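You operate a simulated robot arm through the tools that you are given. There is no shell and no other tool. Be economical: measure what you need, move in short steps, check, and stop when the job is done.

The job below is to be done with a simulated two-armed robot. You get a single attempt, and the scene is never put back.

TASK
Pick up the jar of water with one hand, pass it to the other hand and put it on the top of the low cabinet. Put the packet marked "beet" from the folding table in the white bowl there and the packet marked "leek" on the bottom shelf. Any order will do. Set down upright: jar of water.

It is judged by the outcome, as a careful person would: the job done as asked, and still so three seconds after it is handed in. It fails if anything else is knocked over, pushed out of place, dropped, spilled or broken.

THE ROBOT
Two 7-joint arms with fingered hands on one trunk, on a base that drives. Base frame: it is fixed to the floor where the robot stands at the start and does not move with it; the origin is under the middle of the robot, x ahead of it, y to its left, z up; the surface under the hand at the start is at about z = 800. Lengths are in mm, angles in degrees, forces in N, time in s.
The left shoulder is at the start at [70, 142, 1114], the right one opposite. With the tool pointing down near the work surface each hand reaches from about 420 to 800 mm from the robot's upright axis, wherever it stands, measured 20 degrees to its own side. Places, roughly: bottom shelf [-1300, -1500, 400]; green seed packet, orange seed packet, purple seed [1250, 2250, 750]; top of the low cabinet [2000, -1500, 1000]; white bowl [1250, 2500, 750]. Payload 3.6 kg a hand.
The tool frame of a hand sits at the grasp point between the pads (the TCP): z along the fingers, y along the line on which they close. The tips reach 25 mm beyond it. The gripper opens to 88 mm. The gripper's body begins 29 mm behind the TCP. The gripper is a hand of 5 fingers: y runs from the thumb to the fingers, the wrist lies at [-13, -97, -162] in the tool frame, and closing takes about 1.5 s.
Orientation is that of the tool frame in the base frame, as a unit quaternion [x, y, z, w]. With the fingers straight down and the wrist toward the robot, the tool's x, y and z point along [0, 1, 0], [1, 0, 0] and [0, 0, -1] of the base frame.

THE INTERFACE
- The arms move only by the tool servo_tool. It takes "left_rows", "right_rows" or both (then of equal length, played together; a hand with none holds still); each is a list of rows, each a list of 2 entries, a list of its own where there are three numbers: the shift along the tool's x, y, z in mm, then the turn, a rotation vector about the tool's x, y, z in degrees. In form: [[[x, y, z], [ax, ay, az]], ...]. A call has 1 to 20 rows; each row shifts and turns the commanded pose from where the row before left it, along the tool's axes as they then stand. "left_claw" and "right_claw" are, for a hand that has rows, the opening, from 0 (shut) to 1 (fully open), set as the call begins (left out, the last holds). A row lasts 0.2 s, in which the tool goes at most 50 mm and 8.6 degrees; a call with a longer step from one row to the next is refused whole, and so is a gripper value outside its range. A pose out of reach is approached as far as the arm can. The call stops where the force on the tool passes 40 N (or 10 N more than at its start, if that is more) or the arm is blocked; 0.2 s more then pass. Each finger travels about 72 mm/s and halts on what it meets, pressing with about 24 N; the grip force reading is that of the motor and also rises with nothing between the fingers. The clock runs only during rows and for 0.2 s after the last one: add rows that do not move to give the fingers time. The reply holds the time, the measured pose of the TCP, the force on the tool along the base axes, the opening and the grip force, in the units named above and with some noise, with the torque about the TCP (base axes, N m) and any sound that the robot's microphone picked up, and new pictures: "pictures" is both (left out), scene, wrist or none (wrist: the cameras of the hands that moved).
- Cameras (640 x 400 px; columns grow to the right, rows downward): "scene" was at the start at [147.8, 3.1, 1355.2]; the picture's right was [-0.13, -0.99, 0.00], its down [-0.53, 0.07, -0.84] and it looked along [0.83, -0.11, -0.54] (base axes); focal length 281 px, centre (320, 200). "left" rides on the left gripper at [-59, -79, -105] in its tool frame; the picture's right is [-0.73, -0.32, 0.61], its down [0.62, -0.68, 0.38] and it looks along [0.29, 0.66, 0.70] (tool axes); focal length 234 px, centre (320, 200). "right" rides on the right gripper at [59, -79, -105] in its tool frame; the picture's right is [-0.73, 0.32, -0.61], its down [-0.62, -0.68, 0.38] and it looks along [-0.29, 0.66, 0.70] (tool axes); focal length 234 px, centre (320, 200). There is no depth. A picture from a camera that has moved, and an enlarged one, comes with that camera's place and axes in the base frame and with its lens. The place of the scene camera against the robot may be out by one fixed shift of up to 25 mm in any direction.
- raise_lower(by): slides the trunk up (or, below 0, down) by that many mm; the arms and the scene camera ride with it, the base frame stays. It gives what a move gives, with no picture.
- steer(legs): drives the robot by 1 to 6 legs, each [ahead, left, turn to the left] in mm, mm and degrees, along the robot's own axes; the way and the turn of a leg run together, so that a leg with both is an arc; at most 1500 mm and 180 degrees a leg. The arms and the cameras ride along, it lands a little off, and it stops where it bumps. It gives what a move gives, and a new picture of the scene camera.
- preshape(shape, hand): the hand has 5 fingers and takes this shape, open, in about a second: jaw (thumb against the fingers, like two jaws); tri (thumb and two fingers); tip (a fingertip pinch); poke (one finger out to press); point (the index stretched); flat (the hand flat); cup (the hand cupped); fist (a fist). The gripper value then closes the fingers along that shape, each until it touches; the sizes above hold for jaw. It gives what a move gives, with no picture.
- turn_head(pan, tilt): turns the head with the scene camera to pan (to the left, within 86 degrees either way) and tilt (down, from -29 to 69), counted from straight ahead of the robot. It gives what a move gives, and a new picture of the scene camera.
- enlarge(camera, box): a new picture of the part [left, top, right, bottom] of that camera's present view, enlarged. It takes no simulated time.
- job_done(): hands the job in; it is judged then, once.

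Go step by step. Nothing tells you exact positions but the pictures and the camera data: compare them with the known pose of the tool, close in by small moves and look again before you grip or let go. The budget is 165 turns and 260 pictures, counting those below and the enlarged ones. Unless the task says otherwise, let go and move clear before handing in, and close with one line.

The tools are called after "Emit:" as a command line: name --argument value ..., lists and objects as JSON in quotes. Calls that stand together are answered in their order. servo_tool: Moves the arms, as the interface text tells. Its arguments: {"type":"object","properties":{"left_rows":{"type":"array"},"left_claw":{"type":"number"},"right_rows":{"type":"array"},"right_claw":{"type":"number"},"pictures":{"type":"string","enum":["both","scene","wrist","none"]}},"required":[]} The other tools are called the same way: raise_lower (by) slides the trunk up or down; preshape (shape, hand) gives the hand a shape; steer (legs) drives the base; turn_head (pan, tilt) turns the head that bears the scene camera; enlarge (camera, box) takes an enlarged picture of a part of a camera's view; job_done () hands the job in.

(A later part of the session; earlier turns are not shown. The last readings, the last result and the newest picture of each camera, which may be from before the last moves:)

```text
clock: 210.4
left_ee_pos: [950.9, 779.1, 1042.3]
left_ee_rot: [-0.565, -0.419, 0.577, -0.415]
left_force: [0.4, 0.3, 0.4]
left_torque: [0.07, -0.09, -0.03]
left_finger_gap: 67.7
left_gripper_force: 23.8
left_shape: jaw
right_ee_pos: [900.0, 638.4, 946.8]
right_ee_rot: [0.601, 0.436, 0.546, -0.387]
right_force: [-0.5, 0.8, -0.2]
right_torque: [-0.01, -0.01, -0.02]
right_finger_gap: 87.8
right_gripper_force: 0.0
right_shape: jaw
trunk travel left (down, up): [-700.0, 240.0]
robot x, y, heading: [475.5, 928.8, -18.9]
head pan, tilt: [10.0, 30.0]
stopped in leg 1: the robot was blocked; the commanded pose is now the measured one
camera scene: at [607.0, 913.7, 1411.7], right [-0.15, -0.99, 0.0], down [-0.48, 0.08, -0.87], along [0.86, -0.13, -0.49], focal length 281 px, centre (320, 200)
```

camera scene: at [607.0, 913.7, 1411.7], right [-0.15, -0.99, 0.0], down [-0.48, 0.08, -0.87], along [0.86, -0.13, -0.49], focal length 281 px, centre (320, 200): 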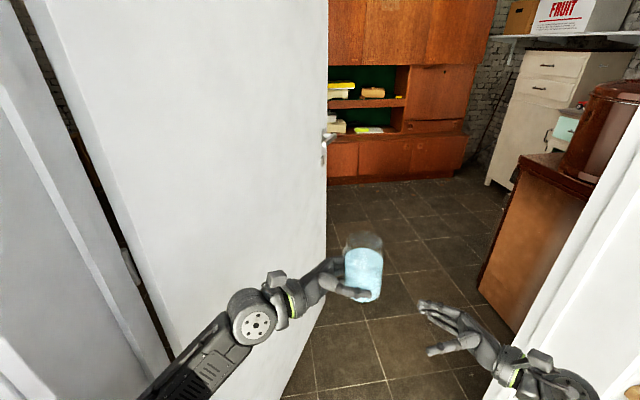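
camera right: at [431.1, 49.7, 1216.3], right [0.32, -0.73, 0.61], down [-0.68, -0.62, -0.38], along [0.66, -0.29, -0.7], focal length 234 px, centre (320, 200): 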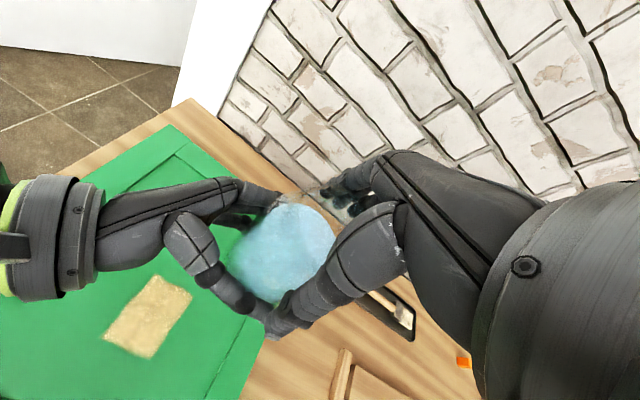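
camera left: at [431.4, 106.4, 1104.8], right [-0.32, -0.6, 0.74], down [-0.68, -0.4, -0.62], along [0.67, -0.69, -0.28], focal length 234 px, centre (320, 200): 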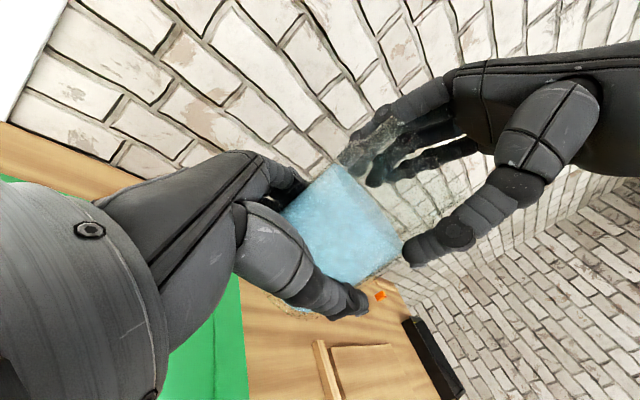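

The left elbow apparently bumped the left door jamb. I'll back up a bit and tuck both arms lower and tighter before passing.

Emit:
steer --legs '[[-150, 0, 0]]'

Emit:
servo_tool --left_rows '[[[8, -2, 0], [0, 0, 0]], [[10, -4, 0], [0, 0, 0]], [[10, -5, 0], [0, 0, 0]], [[10, -5, 0], [0, 0, 0]], [[10, -5, 0], [0, 0, 0]], [[10, -5, 0], [0, 0, 0]], [[10, -5, 0], [0, 0, 0]], [[10, -5, 0], [0, 0, 0]], [[10, -5, 0], [0, 0, 0]], [[10, -5, 0], [0, 0, 0]], [[10, -5, 0], [0, 0, 0]], [[10, -5, 0], [0, 0, 0]], [[10, -2, 0], [0, 0, 0]], [[6, 0, 0], [0, 0, 0]], [[0, 0, 0], [0, 0, 0]]]' --right_rows '[[[-12, -4, 0], [0, 0, 0]], [[-12, -4, 0], [0, 0, 0]], [[-12, -4, 0], [0, 0, 0]], [[-12, -4, 0], [0, 0, 0]], [[-12, -4, 0], [0, 0, 0]], [[-12, -4, 0], [0, 0, 0]], [[-12, -4, 0], [0, 0, 0]], [[-12, -4, 0], [0, 0, 0]], [[-12, -4, 0], [0, 0, 0]], [[-12, -4, 0], [0, 0, 0]], [[-12, -4, 0], [0, 0, 0]], [[-12, -4, 0], [0, 0, 0]], [[-12, -4, 0], [0, 0, 0]], [[-12, -4, 0], [0, 0, 0]], [[0, 0, 0], [0, 0, 0]]]' --pictures "none"

Emit:
turn_head --pan 50 --tilt 55

Emit:
turn_head --pan -50 --tilt 55

```text
clock: 211.7
left_ee_pos: [825.6, 824.0, 1036.3]
left_ee_rot: [-0.562, -0.419, 0.582, -0.412]
left_force: [-0.9, -0.9, 0.3]
left_torque: [0.01, 0.03, -0.01]
left_finger_gap: 67.7
left_gripper_force: 23.7
left_shape: jaw
right_ee_pos: [772.2, 685.0, 940.2]
right_ee_rot: [0.605, 0.433, 0.542, -0.39]
right_force: [-0.7, -0.2, -0.9]
right_torque: [-0.02, -0.03, 0.01]
right_finger_gap: 87.8
right_gripper_force: 0.1
right_shape: jaw
trunk travel left (down, up): [-700.0, 240.0]
robot x, y, heading: [338.5, 976.8, -18.8]
head pan, tilt: [10.0, 30.0]
camera scene: at [486.7, 960.2, 1409.1], right [-0.15, -0.99, 0.0], down [-0.5, 0.08, -0.87], along [0.86, -0.13, -0.5], focal length 281 px, centre (320, 200)
```

scene: 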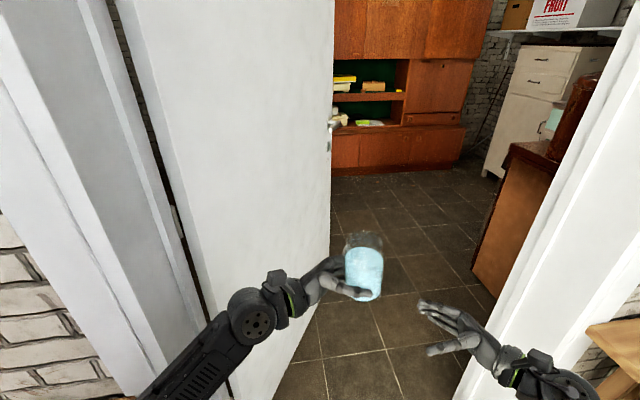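

```text
clock: 214.9
left_ee_pos: [766.5, 841.1, 903.1]
left_ee_rot: [-0.562, -0.419, 0.582, -0.412]
left_force: [-0.1, -0.2, 0.1]
left_torque: [0.03, 0.01, 0.03]
left_finger_gap: 67.6
left_gripper_force: 23.4
left_shape: jaw
right_ee_pos: [746.7, 685.2, 866.9]
right_ee_rot: [0.604, 0.433, 0.544, -0.39]
right_force: [0.1, -0.5, 0.6]
right_torque: [0.0, -0.01, -0.01]
right_finger_gap: 87.6
right_gripper_force: 0.1
right_shape: jaw
right hand out of reach, approached as far as the arm can: row 7, 8, 9, 10, 11, 12, 13, 14
trunk travel left (down, up): [-700.0, 240.0]
robot x, y, heading: [340.1, 976.4, -18.6]
head pan, tilt: [10.0, 30.0]
```

```text
clock: 216.0
left_ee_pos: [766.4, 841.9, 903.4]
left_ee_rot: [-0.561, -0.42, 0.582, -0.413]
left_force: [0.1, -1.2, -0.6]
left_torque: [0.01, -0.02, 0.02]
left_finger_gap: 67.7
left_gripper_force: 24.0
left_shape: jaw
right_ee_pos: [747.8, 684.7, 868.0]
right_ee_rot: [0.604, 0.433, 0.543, -0.39]
right_force: [0.3, -0.4, 1.0]
right_torque: [0.0, 0.01, 0.01]
right_finger_gap: 87.8
right_gripper_force: 0.1
right_shape: jaw
trunk travel left (down, up): [-700.0, 240.0]
robot x, y, heading: [341.2, 972.1, -18.8]
head pan, tilt: [50.0, 55.0]
camera scene: at [458.2, 1011.5, 1373.2], right [0.52, -0.85, 0.0], down [-0.7, -0.42, -0.57], along [0.49, 0.3, -0.82], focal length 281 px, centre (320, 200)
```

scene: 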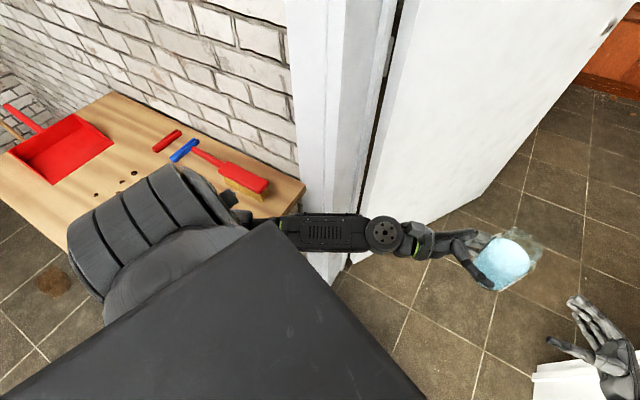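

```text
clock: 217.8
left_ee_pos: [766.9, 840.7, 904.1]
left_ee_rot: [-0.562, -0.42, 0.582, -0.412]
left_force: [-0.2, -0.3, 0.3]
left_torque: [0.03, -0.01, 0.0]
left_finger_gap: 67.7
left_gripper_force: 23.8
left_shape: jaw
right_ee_pos: [747.1, 685.9, 868.3]
right_ee_rot: [0.605, 0.433, 0.543, -0.39]
right_force: [0.9, -0.1, 0.0]
right_torque: [-0.01, 0.01, 0.02]
right_finger_gap: 88.0
right_gripper_force: 0.1
right_shape: jaw
trunk travel left (down, up): [-700.0, 240.0]
robot x, y, heading: [339.6, 975.5, -18.6]
head pan, tilt: [-50.0, 55.0]
camera scene: at [422.8, 906.9, 1373.2], right [-0.93, -0.36, 0.0], down [-0.3, 0.76, -0.57], along [0.21, -0.53, -0.82], focal length 281 px, centre (320, 200)
```

scene: 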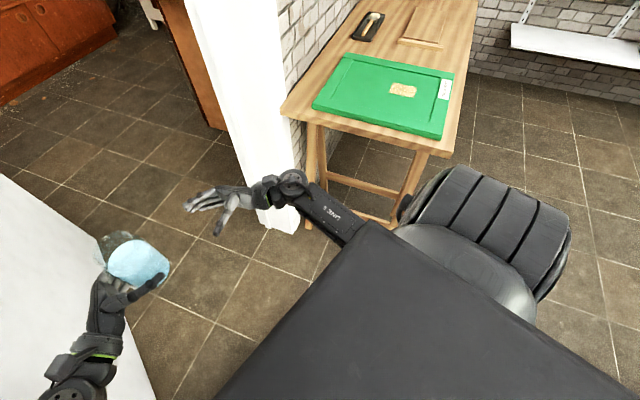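

Arms are tighter now. I'll follow a centred curved path through the doorway in stages.

Emit:
steer --legs '[[283, -25, -3.3]]'

Emit:
turn_head --pan 20 --tilt 35

```text
clock: 219.4
left_ee_pos: [937.2, 746.2, 896.1]
left_ee_rot: [-0.566, -0.417, 0.589, -0.398]
left_force: [0.2, -0.6, -0.4]
left_torque: [0.07, -0.04, -0.01]
left_finger_gap: 67.5
left_gripper_force: 23.7
left_shape: jaw
right_ee_pos: [918.4, 588.0, 871.4]
right_ee_rot: [0.608, 0.426, 0.551, -0.381]
right_force: [-0.7, 0.5, 0.4]
right_torque: [0.0, 0.01, -0.03]
right_finger_gap: 87.9
right_gripper_force: 0.0
right_shape: jaw
trunk travel left (down, up): [-700.0, 240.0]
robot x, y, heading: [528.3, 888.5, -20.2]
head pan, tilt: [-50.0, 55.0]
stopped in leg 1: the robot was blocked; the commanded pose is now the measured one
camera scene: at [595.8, 819.4, 1373.9], right [-0.94, -0.34, -0.01], down [-0.27, 0.77, -0.58], along [0.2, -0.54, -0.82], focal length 281 px, centre (320, 200)
```

scene: 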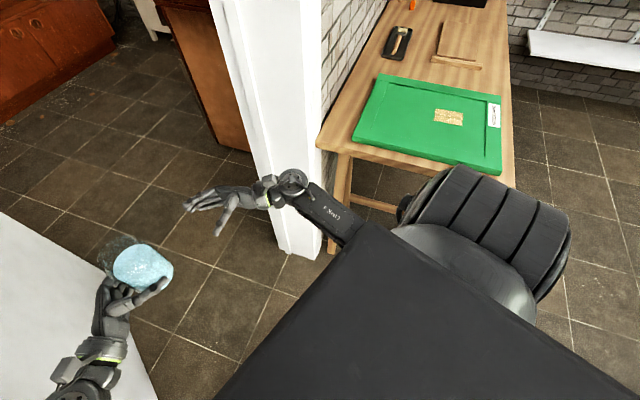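

```text
clock: 220.8
left_ee_pos: [934.4, 747.1, 899.2]
left_ee_rot: [-0.567, -0.416, 0.589, -0.399]
left_force: [-0.3, 0.0, 0.0]
left_torque: [0.01, -0.04, -0.02]
left_finger_gap: 67.5
left_gripper_force: 23.6
left_shape: jaw
right_ee_pos: [915.8, 588.1, 873.0]
right_ee_rot: [0.609, 0.426, 0.551, -0.379]
right_force: [-0.8, -0.3, 0.4]
right_torque: [0.01, 0.0, 0.03]
right_finger_gap: 88.1
right_gripper_force: 0.0
right_shape: jaw
trunk travel left (down, up): [-700.0, 240.0]
robot x, y, heading: [520.8, 893.7, -20.5]
head pan, tilt: [20.0, 35.0]
camera scene: at [657.4, 888.2, 1402.5], right [-0.01, -1.0, 0.0], down [-0.57, 0.0, -0.82], along [0.82, -0.01, -0.57], focal length 281 px, centre (320, 200)
```

scene: 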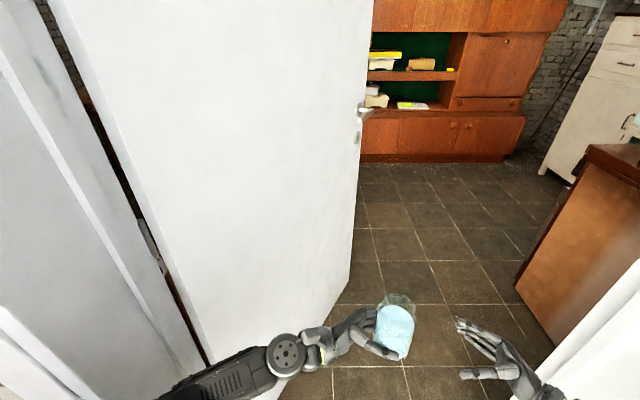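

Blocked again at a similar place; I'll look at the left side closely.

Emit:
turn_head --pan 75 --tilt 50

Emit:
turn_head --pan -75 --tilt 50

```text
clock: 222.0
left_ee_pos: [934.8, 746.0, 898.6]
left_ee_rot: [-0.567, -0.416, 0.588, -0.4]
left_force: [0.2, 0.3, -0.2]
left_torque: [0.01, -0.01, 0.0]
left_finger_gap: 67.3
left_gripper_force: 24.1
left_shape: jaw
right_ee_pos: [916.1, 587.1, 872.4]
right_ee_rot: [0.609, 0.427, 0.551, -0.379]
right_force: [-0.5, 0.0, 0.0]
right_torque: [0.01, -0.01, -0.03]
right_finger_gap: 87.6
right_gripper_force: 0.0
right_shape: jaw
trunk travel left (down, up): [-700.0, 240.0]
robot x, y, heading: [524.8, 889.7, -20.5]
head pan, tilt: [75.0, 50.0]
camera scene: at [614.2, 951.5, 1380.3], right [0.81, -0.58, 0.01], down [-0.44, -0.63, -0.65], along [0.38, 0.52, -0.76], focal length 281 px, centre (320, 200)
```

scene: 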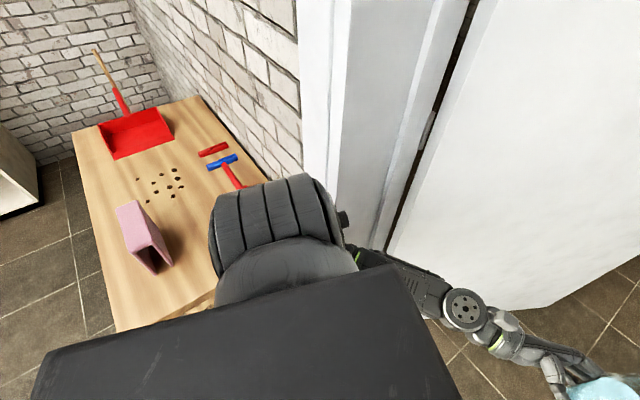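

```text
clock: 224.4
left_ee_pos: [934.1, 745.3, 899.3]
left_ee_rot: [-0.567, -0.416, 0.589, -0.4]
left_force: [0.2, 0.4, -0.1]
left_torque: [0.04, 0.0, -0.02]
left_finger_gap: 67.2
left_gripper_force: 23.8
left_shape: jaw
right_ee_pos: [915.6, 586.7, 871.7]
right_ee_rot: [0.608, 0.426, 0.552, -0.38]
right_force: [0.7, -0.1, -0.2]
right_torque: [0.02, 0.0, 0.01]
right_finger_gap: 87.9
right_gripper_force: 0.1
right_shape: jaw
trunk travel left (down, up): [-700.0, 240.0]
robot x, y, heading: [527.3, 886.4, -20.1]
head pan, tilt: [-75.0, 50.0]
camera scene: at [562.4, 811.9, 1380.1], right [-1.0, 0.09, -0.01], down [0.08, 0.76, -0.64], along [-0.05, -0.64, -0.77], focal length 281 px, centre (320, 200)
```

scene: 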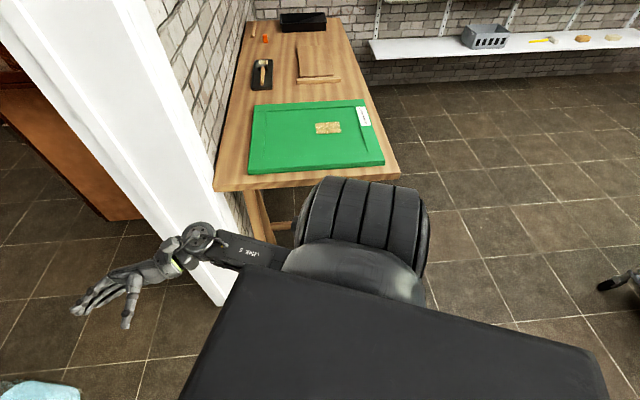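

The left elbow is touching the left jamb corner (my left side is too wide). I'll back off, then turn the left hand about the vertical so the forearm points straight ahead and the elbow tucks in, keeping the jar upright.

Emit:
steer --legs '[[-200, 0, 0]]'

Emit:
servo_tool --left_rows '[[[-2, 5, -2], [0, 0, 0]], [[-4, 10, -5], [0, 0, 0]], [[-4, 12, -5], [0, 0, 0]], [[-4, 12, -5], [0, 0, 0]], [[-4, 12, -5], [0, 0, 0]], [[-4, 12, -5], [0, 0, 0]], [[-4, 12, -5], [0, 0, 0]], [[-4, 12, -5], [0, 0, 0]], [[-4, 12, -5], [0, 0, 0]], [[-4, 12, -5], [0, 0, 0]], [[-4, 10, -5], [0, 0, 0]], [[-2, 5, -2], [0, 0, 0]], [[0, 0, 0], [0, 0, 0]]]' --pictures "none"

Emit:
servo_tool --left_rows '[[[0, 0, 0], [-2, 0, 0]], [[0, 0, 0], [-4, 0, 0]], [[0, 0, 0], [-4, 0, 0]], [[0, 0, 0], [-4, 0, 0]], [[0, 0, 0], [-4, 0, 0]], [[0, 0, 0], [-4, 0, 0]], [[0, 0, 0], [-4, 0, 0]], [[0, 0, 0], [-4, 0, 0]], [[0, 0, 0], [-4, 0, 0]], [[0, 0, 0], [-4, 0, 0]], [[0, 0, 0], [-4, 0, 0]], [[0, 0, 0], [-2, 0, 0]], [[0, 0, 0], [0, 0, 0]]]' --pictures "none"

Emit:
turn_head --pan 45 --tilt 50

```text
clock: 226.0
left_ee_pos: [754.3, 811.5, 895.0]
left_ee_rot: [-0.565, -0.416, 0.591, -0.397]
left_force: [0.1, 0.3, 0.0]
left_torque: [0.03, -0.03, 0.01]
left_finger_gap: 67.3
left_gripper_force: 23.7
left_shape: jaw
right_ee_pos: [735.7, 655.9, 868.3]
right_ee_rot: [0.611, 0.424, 0.55, -0.38]
right_force: [-0.6, -0.2, -0.9]
right_torque: [0.0, 0.03, 0.0]
right_finger_gap: 87.8
right_gripper_force: 0.2
right_shape: jaw
trunk travel left (down, up): [-700.0, 240.0]
robot x, y, heading: [336.2, 958.5, -20.8]
head pan, tilt: [-75.0, 50.0]
camera scene: at [385.7, 879.3, 1379.8], right [-1.0, 0.1, 0.0], down [0.07, 0.76, -0.64], along [-0.06, -0.64, -0.77], focal length 281 px, centre (320, 200)
```

scene: 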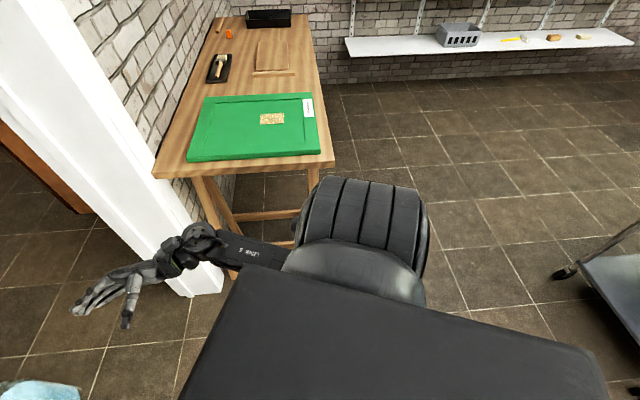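

```text
clock: 228.8
left_ee_pos: [893.7, 820.6, 931.7]
left_ee_rot: [-0.566, -0.416, 0.591, -0.397]
left_force: [-0.8, -0.6, -0.2]
left_torque: [0.04, -0.03, -0.01]
left_finger_gap: 67.3
left_gripper_force: 24.5
left_shape: jaw
right_ee_pos: [735.3, 654.2, 867.3]
right_ee_rot: [0.612, 0.423, 0.549, -0.381]
right_force: [1.0, 0.1, 0.3]
right_torque: [-0.01, -0.05, 0.01]
right_finger_gap: 87.7
right_gripper_force: 0.0
right_shape: jaw
trunk travel left (down, up): [-700.0, 240.0]
robot x, y, heading: [334.6, 958.6, -20.5]
head pan, tilt: [-75.0, 50.0]
```

```text
clock: 231.5
left_ee_pos: [910.3, 856.6, 917.8]
left_ee_rot: [0.427, 0.616, -0.335, 0.571]
left_force: [0.4, 0.8, -0.3]
left_torque: [0.03, 0.05, 0.01]
left_finger_gap: 67.5
left_gripper_force: 24.5
left_shape: jaw
right_ee_pos: [736.3, 654.7, 867.9]
right_ee_rot: [0.611, 0.423, 0.55, -0.381]
right_force: [-0.3, 0.4, 0.3]
right_torque: [0.05, 0.01, 0.03]
right_finger_gap: 88.1
right_gripper_force: 0.0
right_shape: jaw
trunk travel left (down, up): [-700.0, 240.0]
robot x, y, heading: [339.4, 964.0, -20.4]
head pan, tilt: [-75.0, 50.0]
stopped in row 13 (left hand): the arm was blocked; the commanded pose is now the measured one
```

```text
clock: 233.5
left_ee_pos: [911.2, 857.7, 918.2]
left_ee_rot: [0.426, 0.616, -0.335, 0.571]
left_force: [0.4, 0.8, 0.2]
left_torque: [0.04, 0.03, -0.03]
left_finger_gap: 67.4
left_gripper_force: 24.5
left_shape: jaw
right_ee_pos: [735.4, 654.1, 868.0]
right_ee_rot: [0.612, 0.424, 0.55, -0.38]
right_force: [0.7, -0.1, -0.8]
right_torque: [0.01, 0.03, -0.03]
right_finger_gap: 87.7
right_gripper_force: 0.1
right_shape: jaw
trunk travel left (down, up): [-700.0, 240.0]
robot x, y, heading: [337.4, 957.6, -20.7]
head pan, tilt: [45.0, 50.0]
camera scene: at [464.2, 987.6, 1379.7], right [0.41, -0.91, 0.0], down [-0.7, -0.32, -0.64], along [0.58, 0.27, -0.77], focal length 281 px, centre (320, 200)
```

scene: 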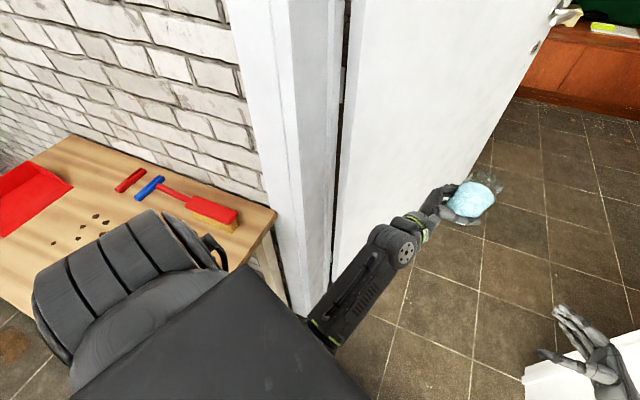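

The left arm now points ahead with the elbow tucked and the jar still upright. Continue through the doorway centre.

Emit:
steer --legs '[[395, -20, -3.4]]'

```text
clock: 235.9
left_ee_pos: [1263.2, 648.1, 918.7]
left_ee_rot: [0.447, 0.602, -0.353, 0.56]
left_force: [0.6, 0.2, 0.6]
left_torque: [0.05, 0.0, -0.03]
left_finger_gap: 67.2
left_gripper_force: 23.6
left_shape: jaw
right_ee_pos: [1075.4, 458.5, 867.2]
right_ee_rot: [0.625, 0.403, 0.562, -0.362]
right_force: [0.5, -0.2, 0.3]
right_torque: [0.01, 0.02, -0.01]
right_finger_gap: 88.0
right_gripper_force: 0.2
right_shape: jaw
trunk travel left (down, up): [-700.0, 240.0]
robot x, y, heading: [695.3, 789.5, -24.1]
head pan, tilt: [45.0, 50.0]
camera scene: at [826.0, 808.9, 1379.7], right [0.35, -0.94, 0.0], down [-0.72, -0.27, -0.64], along [0.6, 0.23, -0.77], focal length 281 px, centre (320, 200)
```

scene: 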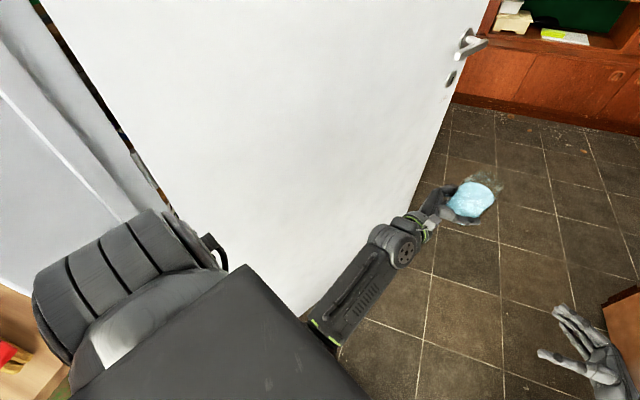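

Through the first part cleanly. Continue.

Emit:
steer --legs '[[216, 20, -4]]'

Emit:
turn_head --pan -45 --tilt 40

```text
clock: 237.3
left_ee_pos: [1378.1, 585.6, 919.7]
left_ee_rot: [0.459, 0.592, -0.365, 0.553]
left_force: [-0.3, -0.1, -0.2]
left_torque: [0.05, 0.0, 0.0]
left_finger_gap: 67.1
left_gripper_force: 24.5
left_shape: jaw
right_ee_pos: [1182.2, 410.7, 865.9]
right_ee_rot: [0.632, 0.39, 0.567, -0.357]
right_force: [0.3, -0.8, -1.3]
right_torque: [0.01, 0.03, 0.04]
right_finger_gap: 87.8
right_gripper_force: 0.1
right_shape: jaw
trunk travel left (down, up): [-700.0, 240.0]
robot x, y, heading: [820.2, 742.4, -26.5]
head pan, tilt: [45.0, 50.0]
stopped in leg 1: the robot was blocked; the commanded pose is now the measured one
camera scene: at [945.5, 766.6, 1380.0], right [0.32, -0.95, 0.0], down [-0.73, -0.24, -0.64], along [0.61, 0.2, -0.77], focal length 281 px, centre (320, 200)
```

scene: 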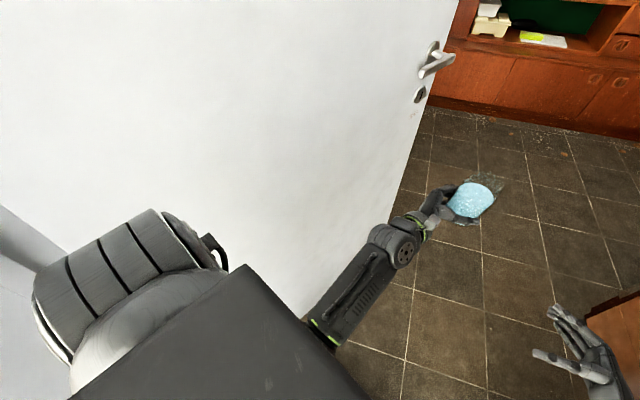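

```text
clock: 238.9
left_ee_pos: [1379.3, 586.3, 919.5]
left_ee_rot: [0.458, 0.592, -0.365, 0.553]
left_force: [-0.4, 0.2, 0.4]
left_torque: [0.04, 0.03, 0.0]
left_finger_gap: 67.4
left_gripper_force: 23.9
left_shape: jaw
right_ee_pos: [1182.7, 410.0, 865.6]
right_ee_rot: [0.633, 0.389, 0.566, -0.357]
right_force: [0.7, -0.1, -0.3]
right_torque: [0.0, -0.01, 0.03]
right_finger_gap: 87.9
right_gripper_force: 0.1
right_shape: jaw
trunk travel left (down, up): [-700.0, 240.0]
robot x, y, heading: [821.2, 744.1, -26.4]
head pan, tilt: [-45.0, 40.0]
camera scene: at [900.9, 663.2, 1394.3], right [-0.95, -0.32, 0.0], down [-0.2, 0.61, -0.77], along [0.24, -0.73, -0.64], focal length 281 px, centre (320, 200)
```

scene: 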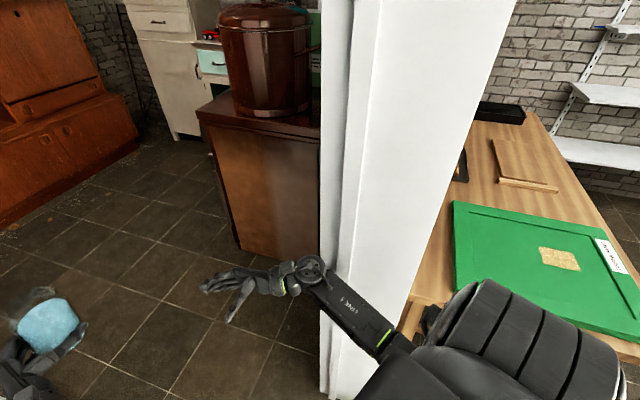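

Blocked again; I need to see what touches. Look steeply down to the right and left front.

Emit:
turn_head --pan -70 --tilt 65

Emit:
turn_head --pan 75 --tilt 55

```text
clock: 239.8
left_ee_pos: [1378.6, 586.7, 917.2]
left_ee_rot: [0.458, 0.593, -0.365, 0.553]
left_force: [0.2, 0.4, 0.6]
left_torque: [0.03, 0.02, 0.0]
left_finger_gap: 67.5
left_gripper_force: 22.9
left_shape: jaw
right_ee_pos: [1181.8, 408.7, 866.3]
right_ee_rot: [0.633, 0.388, 0.568, -0.355]
right_force: [-0.3, 0.3, -0.3]
right_torque: [0.0, 0.02, -0.03]
right_finger_gap: 87.9
right_gripper_force: 0.1
right_shape: jaw
trunk travel left (down, up): [-700.0, 240.0]
robot x, y, heading: [818.9, 741.5, -26.7]
head pan, tilt: [-70.0, 65.0]
camera scene: at [867.3, 683.4, 1362.0], right [-0.99, 0.11, 0.0], down [0.1, 0.9, -0.43], along [-0.05, -0.43, -0.9], focal length 281 px, centre (320, 200)
```

scene: 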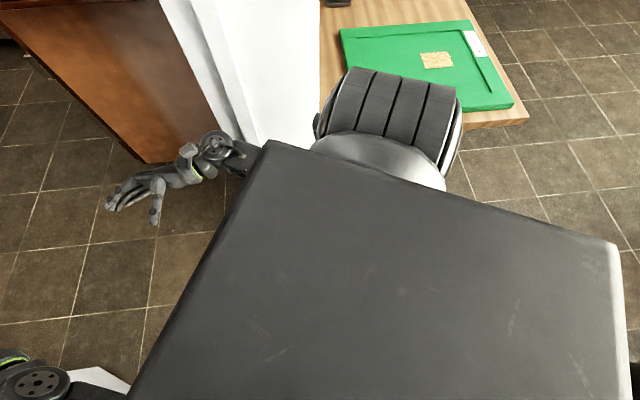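

```text
clock: 242.1
left_ee_pos: [1379.0, 586.4, 918.2]
left_ee_rot: [0.458, 0.592, -0.366, 0.553]
left_force: [-0.5, 0.4, -0.5]
left_torque: [0.04, -0.01, -0.02]
left_finger_gap: 67.1
left_gripper_force: 24.5
left_shape: jaw
right_ee_pos: [1182.5, 409.5, 865.5]
right_ee_rot: [0.633, 0.39, 0.567, -0.355]
right_force: [-1.1, -0.1, 0.3]
right_torque: [0.0, 0.0, 0.0]
right_finger_gap: 87.9
right_gripper_force: 0.0
right_shape: jaw
trunk travel left (down, up): [-700.0, 240.0]
robot x, y, heading: [819.4, 745.4, -27.0]
head pan, tilt: [75.0, 55.0]
camera scene: at [922.6, 797.8, 1373.0], right [0.75, -0.66, 0.0], down [-0.55, -0.61, -0.57], along [0.38, 0.42, -0.82], focal length 281 px, centre (320, 200)
```

scene: 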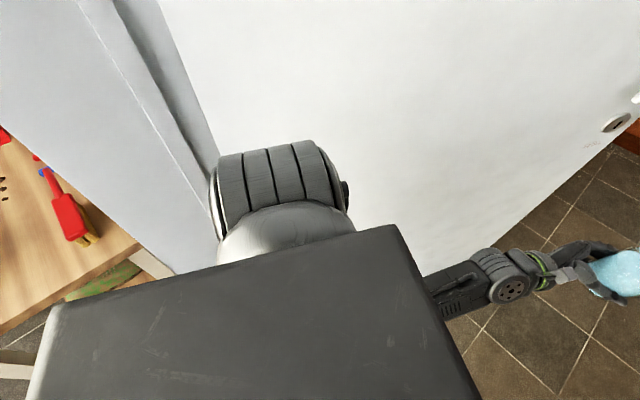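

The base itself seems about 650–670 mm square and jams when turned in the opening. I'll straighten to heading 0 inside the doorway and go through square, turning only at the corner.

Emit:
steer --legs '[[-40, 0, 0], [0, 0, 27]]'

```text
clock: 244.4
left_ee_pos: [1351.8, 881.1, 916.8]
left_ee_rot: [0.304, 0.687, -0.22, 0.623]
left_force: [0.5, 0.1, 0.0]
left_torque: [0.06, 0.06, 0.01]
left_finger_gap: 66.7
left_gripper_force: 23.3
left_shape: jaw
right_ee_pos: [1263.0, 632.7, 864.6]
right_ee_rot: [0.519, 0.529, 0.465, -0.484]
right_force: [0.5, -0.5, -0.3]
right_torque: [0.0, 0.02, -0.01]
right_finger_gap: 87.6
right_gripper_force: 0.0
right_shape: jaw
trunk travel left (down, up): [-700.0, 240.0]
robot x, y, heading: [784.2, 764.8, 1.5]
head pan, tilt: [75.0, 55.0]
camera scene: at [860.2, 847.9, 1373.3], right [0.97, -0.24, 0.0], down [-0.19, -0.8, -0.57], along [0.13, 0.56, -0.82], focal length 281 px, centre (320, 200)
```

scene: 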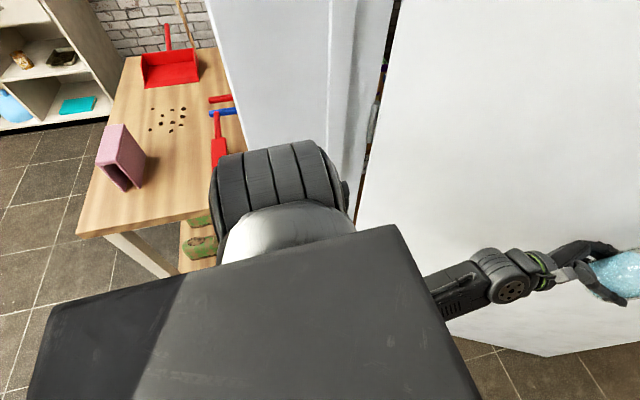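

Turning was free, so it's likely the right elbow sticking out (it caught the right jamb). I'll tuck the right arm the same way: forward, then yawed to point ahead.

Emit:
servo_tool --right_rows '[[[4, 10, 0], [0, 0, 0]], [[4, 10, 0], [0, 0, 0]], [[4, 10, 0], [0, 0, 0]], [[4, 10, 0], [0, 0, 0]], [[4, 10, 0], [0, 0, 0]], [[4, 10, 0], [0, 0, 0]], [[4, 10, 0], [0, 0, 0]], [[4, 10, 0], [0, 0, 0]], [[4, 10, 0], [0, 0, 0]], [[4, 10, 0], [0, 0, 0]], [[4, 10, 0], [0, 0, 0]], [[0, 0, 0], [0, 0, 0]]]' --pictures "none"

Emit:
servo_tool --right_rows '[[[0, 0, 0], [-4, 0, 0]], [[0, 0, 0], [-4, 0, 0]], [[0, 0, 0], [-4, 0, 0]], [[0, 0, 0], [-4, 0, 0]], [[0, 0, 0], [-4, 0, 0]], [[0, 0, 0], [-4, 0, 0]], [[0, 0, 0], [-4, 0, 0]], [[0, 0, 0], [-4, 0, 0]], [[0, 0, 0], [-4, 0, 0]], [[0, 0, 0], [-4, 0, 0]], [[0, 0, 0], [-4, 0, 0]], [[0, 0, 0], [0, 0, 0]]]' --pictures "none"

Emit:
turn_head --pan -45 --tilt 50

```text
clock: 247.0
left_ee_pos: [1354.0, 881.8, 917.5]
left_ee_rot: [0.303, 0.687, -0.219, 0.623]
left_force: [-1.5, 0.3, -0.3]
left_torque: [0.05, 0.06, 0.05]
left_finger_gap: 66.4
left_gripper_force: 24.5
left_shape: jaw
right_ee_pos: [1373.4, 640.5, 906.0]
right_ee_rot: [0.519, 0.529, 0.465, -0.484]
right_force: [0.4, -0.1, 0.7]
right_torque: [-0.01, 0.03, -0.01]
right_finger_gap: 87.6
right_gripper_force: 0.2
right_shape: jaw
trunk travel left (down, up): [-700.0, 240.0]
robot x, y, heading: [779.7, 761.8, 1.5]
head pan, tilt: [75.0, 55.0]
```

```text
clock: 249.6
left_ee_pos: [1353.5, 882.1, 917.9]
left_ee_rot: [0.304, 0.687, -0.219, 0.623]
left_force: [-0.4, -0.9, 0.9]
left_torque: [0.07, 0.06, 0.03]
left_finger_gap: 66.5
left_gripper_force: 23.5
left_shape: jaw
right_ee_pos: [1373.1, 642.1, 907.1]
right_ee_rot: [0.664, 0.315, 0.629, -0.253]
right_force: [-0.5, 0.2, -0.4]
right_torque: [-0.05, 0.02, -0.03]
right_finger_gap: 87.8
right_gripper_force: 0.0
right_shape: jaw
trunk travel left (down, up): [-700.0, 240.0]
robot x, y, heading: [785.1, 761.5, 1.4]
head pan, tilt: [75.0, 55.0]
```

```text
clock: 251.6
left_ee_pos: [1353.9, 882.4, 916.4]
left_ee_rot: [0.303, 0.686, -0.221, 0.623]
left_force: [0.3, 1.4, -0.5]
left_torque: [0.06, 0.04, -0.04]
left_finger_gap: 66.7
left_gripper_force: 24.2
left_shape: jaw
right_ee_pos: [1373.0, 642.5, 907.0]
right_ee_rot: [0.663, 0.317, 0.629, -0.255]
right_force: [0.0, 0.4, 0.7]
right_torque: [-0.03, 0.01, -0.01]
right_finger_gap: 87.8
right_gripper_force: 0.0
right_shape: jaw
trunk travel left (down, up): [-700.0, 240.0]
robot x, y, heading: [784.1, 763.3, 1.5]
head pan, tilt: [-45.0, 50.0]
camera scene: at [899.0, 725.9, 1379.7], right [-0.69, -0.72, 0.0], down [-0.56, 0.53, -0.64], along [0.46, -0.44, -0.77], focal length 281 px, centre (320, 200)
```

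scene: 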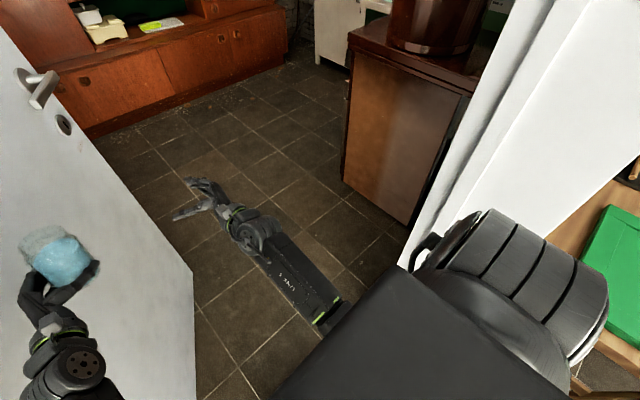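

Right arm tucked. Resume: turn right gently and move forward.

Emit:
steer --legs '[[0, 0, -22], [178, 0, -7]]'

```text
clock: 254.2
left_ee_pos: [1503.1, 516.5, 916.2]
left_ee_rot: [0.465, 0.588, -0.369, 0.549]
left_force: [0.1, -0.2, -0.2]
left_torque: [0.01, -0.01, -0.02]
left_finger_gap: 66.2
left_gripper_force: 24.1
left_shape: jaw
right_ee_pos: [1404.1, 298.8, 905.9]
right_ee_rot: [0.721, 0.14, 0.673, -0.088]
right_force: [0.1, -0.3, 0.9]
right_torque: [0.0, 0.01, -0.02]
right_finger_gap: 87.8
right_gripper_force: 0.1
right_shape: jaw
trunk travel left (down, up): [-700.0, 240.0]
robot x, y, heading: [947.5, 690.0, -27.7]
head pan, tilt: [-45.0, 50.0]
camera scene: at [1024.8, 606.7, 1379.7], right [-0.95, -0.3, 0.0], down [-0.23, 0.73, -0.64], along [0.19, -0.61, -0.77], focal length 281 px, centre (320, 200)
```

scene: 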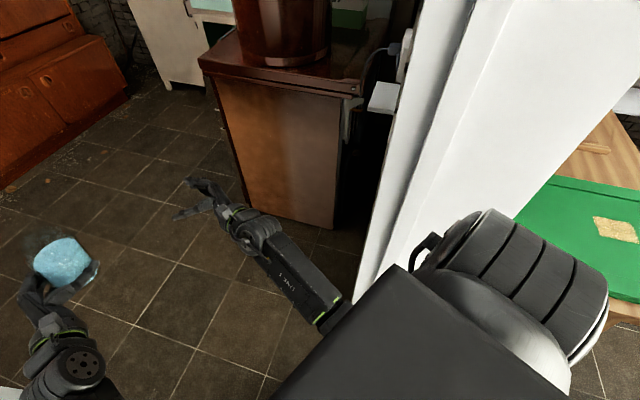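

Passed smoothly. Next stage past the leaf.

Emit:
steer --legs '[[262, 38, -5]]'

Emit:
turn_head --pan 0 --tilt 20

```text
clock: 256.1
left_ee_pos: [1728.4, 367.3, 917.9]
left_ee_rot: [0.492, 0.567, -0.394, 0.531]
left_force: [-1.2, 0.1, 0.2]
left_torque: [0.05, 0.0, -0.01]
left_finger_gap: 66.6
left_gripper_force: 23.7
left_shape: jaw
right_ee_pos: [1609.3, 159.2, 906.7]
right_ee_rot: [0.727, 0.107, 0.676, -0.057]
right_force: [0.4, 0.7, 0.4]
right_torque: [0.01, 0.04, -0.01]
right_finger_gap: 88.1
right_gripper_force: 0.0
right_shape: jaw
trunk travel left (down, up): [-700.0, 240.0]
robot x, y, heading: [1191.9, 591.9, -33.0]
head pan, tilt: [-45.0, 50.0]
camera scene: at [1258.0, 502.2, 1379.7], right [-0.98, -0.21, 0.0], down [-0.16, 0.75, -0.64], along [0.13, -0.63, -0.77], focal length 281 px, centre (320, 200)
```

scene: 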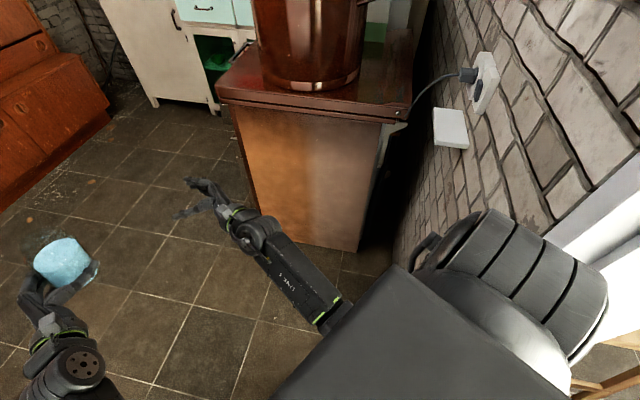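

```text
clock: 257.2
left_ee_pos: [1727.0, 367.1, 918.9]
left_ee_rot: [0.491, 0.568, -0.393, 0.53]
left_force: [0.4, 0.7, 1.1]
left_torque: [0.06, 0.04, 0.03]
left_finger_gap: 66.3
left_gripper_force: 23.7
left_shape: jaw
right_ee_pos: [1609.8, 159.7, 907.8]
right_ee_rot: [0.727, 0.108, 0.676, -0.057]
right_force: [-0.4, 0.2, 0.1]
right_torque: [0.02, 0.02, -0.02]
right_finger_gap: 87.6
right_gripper_force: 0.1
right_shape: jaw
trunk travel left (down, up): [-700.0, 240.0]
robot x, y, heading: [1192.5, 590.8, -33.1]
head pan, tilt: [0.0, 20.0]
camera scene: at [1319.9, 526.9, 1425.2], right [-0.54, -0.84, 0.0], down [-0.29, 0.19, -0.94], along [0.79, -0.51, -0.34], focal length 281 px, centre (320, 200)
```

scene: 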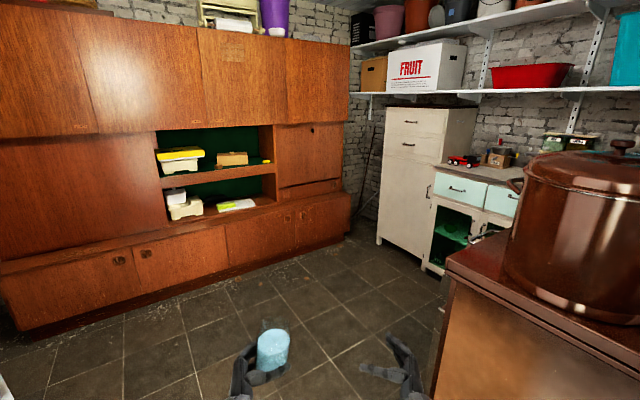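

We're in the second room. The low cabinet (white unit with mint doors) is ahead-right beyond a dresser with a pot. Drive ahead, then turn to face it.

Emit:
steer --legs '[[900, -10, 0], [100, 0, -57]]'

Emit:
turn_head --pan 0 --tilt 25

```text
clock: 264.6
left_ee_pos: [2118.6, -575.5, 916.5]
left_ee_rot: [0.701, 0.27, -0.596, 0.283]
left_force: [-0.2, 0.1, 0.0]
left_torque: [0.03, -0.02, 0.0]
left_finger_gap: 66.2
left_gripper_force: 23.8
left_shape: jaw
right_ee_pos: [1884.3, -594.4, 907.0]
right_ee_rot: [0.693, -0.243, 0.626, 0.261]
right_force: [7.3, -1.3, -0.4]
right_torque: [0.0, -0.06, -0.12]
right_finger_gap: 87.8
right_gripper_force: 0.2
right_shape: jaw
trunk travel left (down, up): [-700.0, 240.0]
robot x, y, heading: [2001.3, -7.3, -89.0]
head pan, tilt: [0.0, 20.0]
stopped in leg 2: the robot was blocked; the commanded pose is now the measured one
camera scene: at [2013.8, -134.7, 1425.3], right [-1.0, -0.02, 0.0], down [-0.01, 0.34, -0.94], along [0.02, -0.94, -0.34], focal length 281 px, centre (320, 200)
```

scene: 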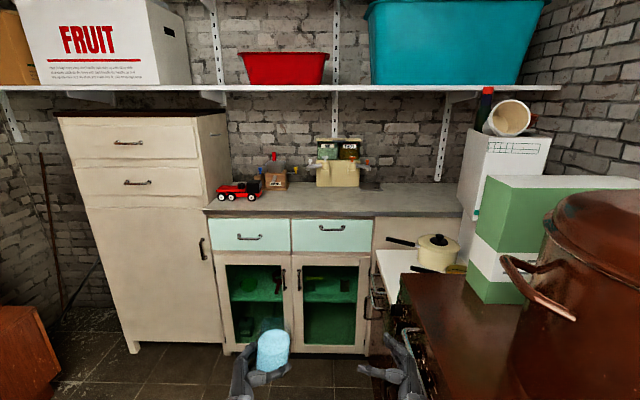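

```text
clock: 265.3
left_ee_pos: [2120.0, -575.8, 917.7]
left_ee_rot: [0.7, 0.27, -0.597, 0.284]
left_force: [-0.1, 0.0, -0.4]
left_torque: [0.01, -0.05, 0.01]
left_finger_gap: 66.5
left_gripper_force: 24.2
left_shape: jaw
right_ee_pos: [1884.0, -593.9, 905.1]
right_ee_rot: [0.693, -0.245, 0.626, 0.262]
right_force: [8.1, 1.4, -0.7]
right_torque: [-0.03, -0.16, -0.24]
right_finger_gap: 87.9
right_gripper_force: 0.0
right_shape: jaw
trunk travel left (down, up): [-700.0, 240.0]
robot x, y, heading: [2004.9, -10.9, -88.7]
head pan, tilt: [0.0, 25.0]
camera scene: at [2015.1, -133.9, 1417.2], right [-1.0, -0.02, 0.0], down [-0.01, 0.42, -0.91], along [0.02, -0.91, -0.42], focal length 281 px, centre (320, 200)
```

scene: 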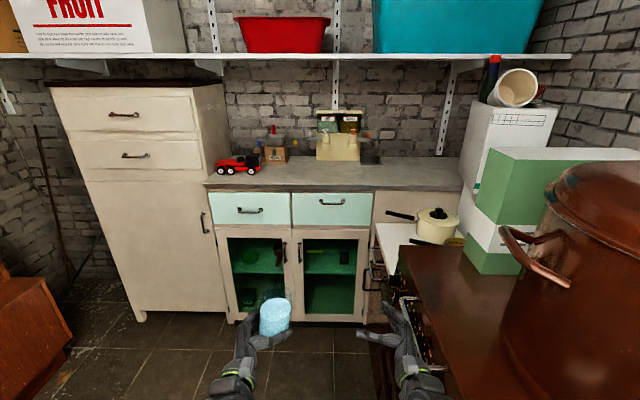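

The low cabinet is right ahead with a free grey top; my right hand is lightly touching the stove side. I'll shift left to free it, raise the trunk, and lift the right hand.

Emit:
steer --legs '[[0, 130, 0]]'

Emit:
raise_lower --by 175

Emit:
servo_tool --left_rows '[[[0, 0, 0], [0, -1.2, -0.7]], [[0, 0, 0], [0, -1.2, -0.7]], [[0, 0, 0], [0, -1.2, -0.7]], [[0, 0, 0], [0, -1.2, -0.7]], [[0, 0, 0], [0, -1.2, -0.7]], [[0, 0, 0], [0, -1.2, -0.7]], [[0, 0, 0], [0, 0, 0]]]' --right_rows '[[[12, 0, 0], [0, 0, 0]], [[12, 0, 0], [0, 0, 0]], [[12, 0, 0], [0, 0, 0]], [[12, 0, 0], [0, 0, 0]], [[12, 0, 0], [0, 0, 0]], [[12, 0, 0], [0, 0, 0]], [[0, 0, 0], [0, 0, 0]]]' --pictures "both"

```text
clock: 266.6
left_ee_pos: [2252.3, -574.0, 916.4]
left_ee_rot: [0.701, 0.27, -0.596, 0.283]
left_force: [-0.5, 0.7, -0.3]
left_torque: [0.05, -0.04, -0.05]
left_finger_gap: 66.6
left_gripper_force: 23.7
left_shape: jaw
right_ee_pos: [2016.4, -591.3, 906.1]
right_ee_rot: [0.692, -0.246, 0.625, 0.263]
right_force: [-1.1, 0.5, -0.6]
right_torque: [0.04, -0.01, -0.03]
right_finger_gap: 87.7
right_gripper_force: 0.1
right_shape: jaw
trunk travel left (down, up): [-700.0, 240.0]
robot x, y, heading: [2135.5, -3.5, -89.0]
head pan, tilt: [0.0, 25.0]
camera scene: at [2147.5, -131.3, 1417.2], right [-1.0, -0.02, 0.0], down [-0.01, 0.42, -0.91], along [0.02, -0.91, -0.42], focal length 281 px, centre (320, 200)
```

scene: 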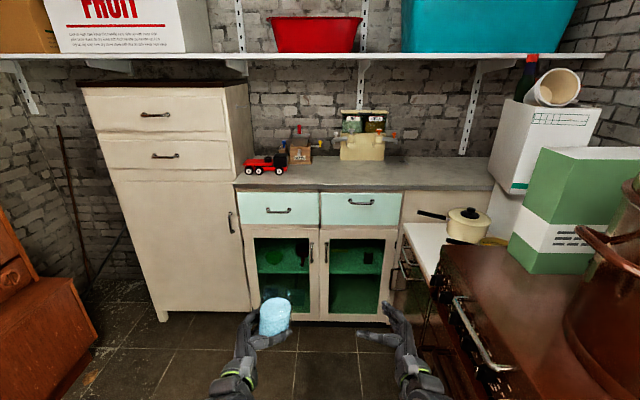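

```text
clock: 268.6
left_ee_pos: [2252.4, -573.9, 1091.7]
left_ee_rot: [0.7, 0.27, -0.597, 0.284]
left_force: [1.2, -0.1, -4.3]
left_torque: [-0.01, -0.06, -0.02]
left_finger_gap: 66.2
left_gripper_force: 23.9
left_shape: jaw
right_ee_pos: [2016.6, -592.6, 1082.1]
right_ee_rot: [0.692, -0.246, 0.625, 0.262]
right_force: [0.3, -0.5, 0.8]
right_torque: [-0.02, -0.06, 0.03]
right_finger_gap: 87.8
right_gripper_force: 0.0
right_shape: jaw
trunk travel left (down, up): [-875.0, 65.0]
robot x, y, heading: [2135.7, -5.6, -88.9]
head pan, tilt: [0.0, 25.0]
```

```text
clock: 270.2
left_ee_pos: [2252.1, -574.9, 1092.3]
left_ee_rot: [0.651, 0.278, -0.649, 0.278]
left_force: [-0.2, 0.0, -3.6]
left_torque: [0.02, -0.02, 0.01]
left_finger_gap: 66.3
left_gripper_force: 24.6
left_shape: jaw
right_ee_pos: [2024.1, -593.7, 1153.3]
right_ee_rot: [0.693, -0.245, 0.625, 0.262]
right_force: [0.2, -0.2, 0.1]
right_torque: [0.02, 0.02, 0.0]
right_finger_gap: 88.1
right_gripper_force: 0.2
right_shape: jaw
trunk travel left (down, up): [-875.0, 65.0]
robot x, y, heading: [2133.6, -2.5, -88.7]
head pan, tilt: [0.0, 25.0]
camera scene: at [2147.3, -131.4, 1592.2], right [-1.0, -0.02, 0.0], down [-0.01, 0.42, -0.91], along [0.02, -0.91, -0.42], focal length 281 px, centre (320, 200)
camera right: at [2005.1, -465.8, 1216.4], right [-0.73, 0.18, -0.66], down [0.68, 0.26, -0.69], along [0.05, -0.95, -0.31], focal length 234 px, centre (320, 200)
camera left: at [2269.0, -442.6, 1151.4], right [-0.66, -0.22, 0.72], down [-0.76, 0.19, -0.63], along [-0.01, -0.96, -0.29], focal length 234 px, centre (320, 200)
```

scene: 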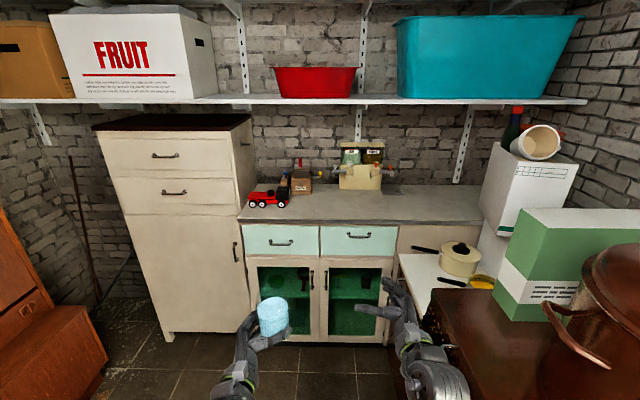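
right: 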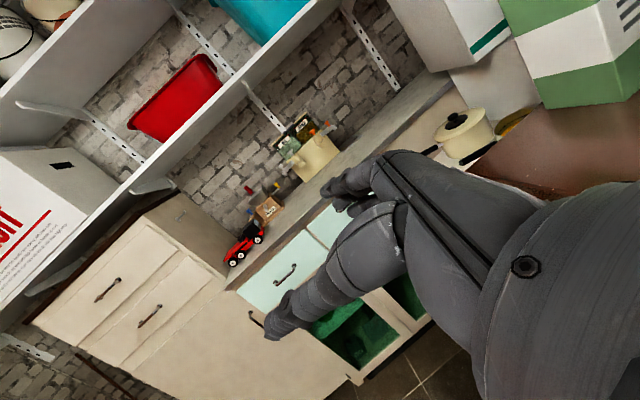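
left: 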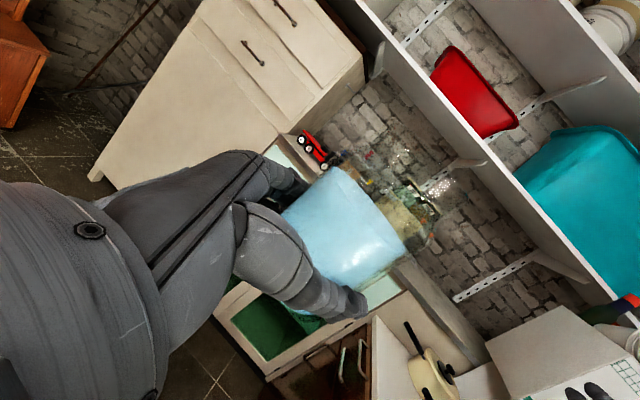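

Jar is level. To keep the base clear of the stove I'll shift left and advance, then look again before reaching.

Emit:
steer --legs '[[0, 100, 0], [350, 0, -1]]'

Emit:
turn_head --pan 0 --tilt 40

```text
clock: 273.1
left_ee_pos: [2356.6, -904.8, 1092.5]
left_ee_rot: [0.652, 0.274, -0.651, 0.275]
left_force: [0.5, 0.4, -3.8]
left_torque: [0.01, -0.08, 0.0]
left_finger_gap: 66.3
left_gripper_force: 24.0
left_shape: jaw
right_ee_pos: [2128.3, -922.6, 1154.4]
right_ee_rot: [0.691, -0.249, 0.625, 0.265]
right_force: [0.1, 0.1, 0.2]
right_torque: [0.01, -0.01, -0.02]
right_finger_gap: 87.8
right_gripper_force: 0.2
right_shape: jaw
trunk travel left (down, up): [-875.0, 65.0]
robot x, y, heading: [2243.0, -335.7, -89.3]
head pan, tilt: [0.0, 25.0]
camera scene: at [2254.3, -460.7, 1592.3], right [-1.0, -0.01, 0.0], down [-0.01, 0.42, -0.91], along [0.01, -0.91, -0.42], focal length 281 px, centre (320, 200)
```

scene: 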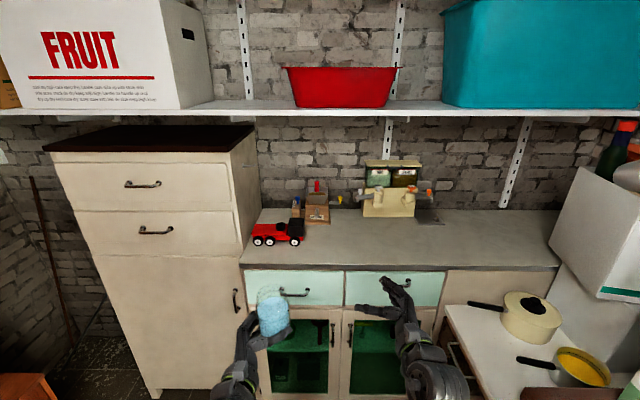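

```text
clock: 273.9
left_ee_pos: [2356.3, -906.2, 1091.6]
left_ee_rot: [0.653, 0.275, -0.649, 0.276]
left_force: [-0.2, 0.5, -3.1]
left_torque: [0.02, -0.04, 0.0]
left_finger_gap: 66.3
left_gripper_force: 23.9
left_shape: jaw
right_ee_pos: [2127.9, -924.9, 1152.9]
right_ee_rot: [0.692, -0.248, 0.625, 0.264]
right_force: [0.6, 0.3, 0.2]
right_torque: [-0.02, 0.03, -0.01]
right_finger_gap: 87.6
right_gripper_force: 0.0
right_shape: jaw
trunk travel left (down, up): [-875.0, 65.0]
robot x, y, heading: [2246.2, -329.6, -89.1]
head pan, tilt: [0.0, 40.0]
camera scene: at [2254.2, -455.9, 1568.8], right [-1.0, -0.01, 0.0], down [-0.01, 0.64, -0.77], along [0.01, -0.77, -0.64], focal length 281 px, centre (320, 200)
```

scene: 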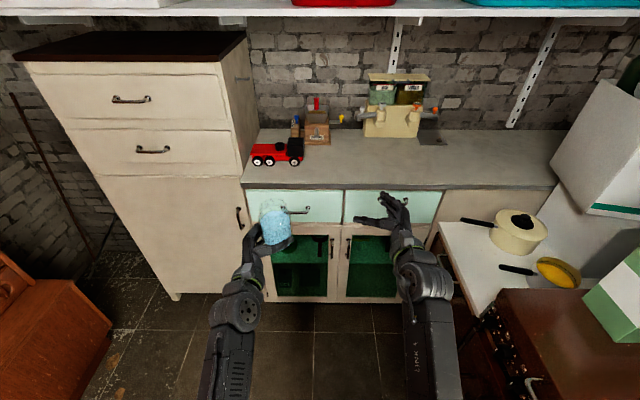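

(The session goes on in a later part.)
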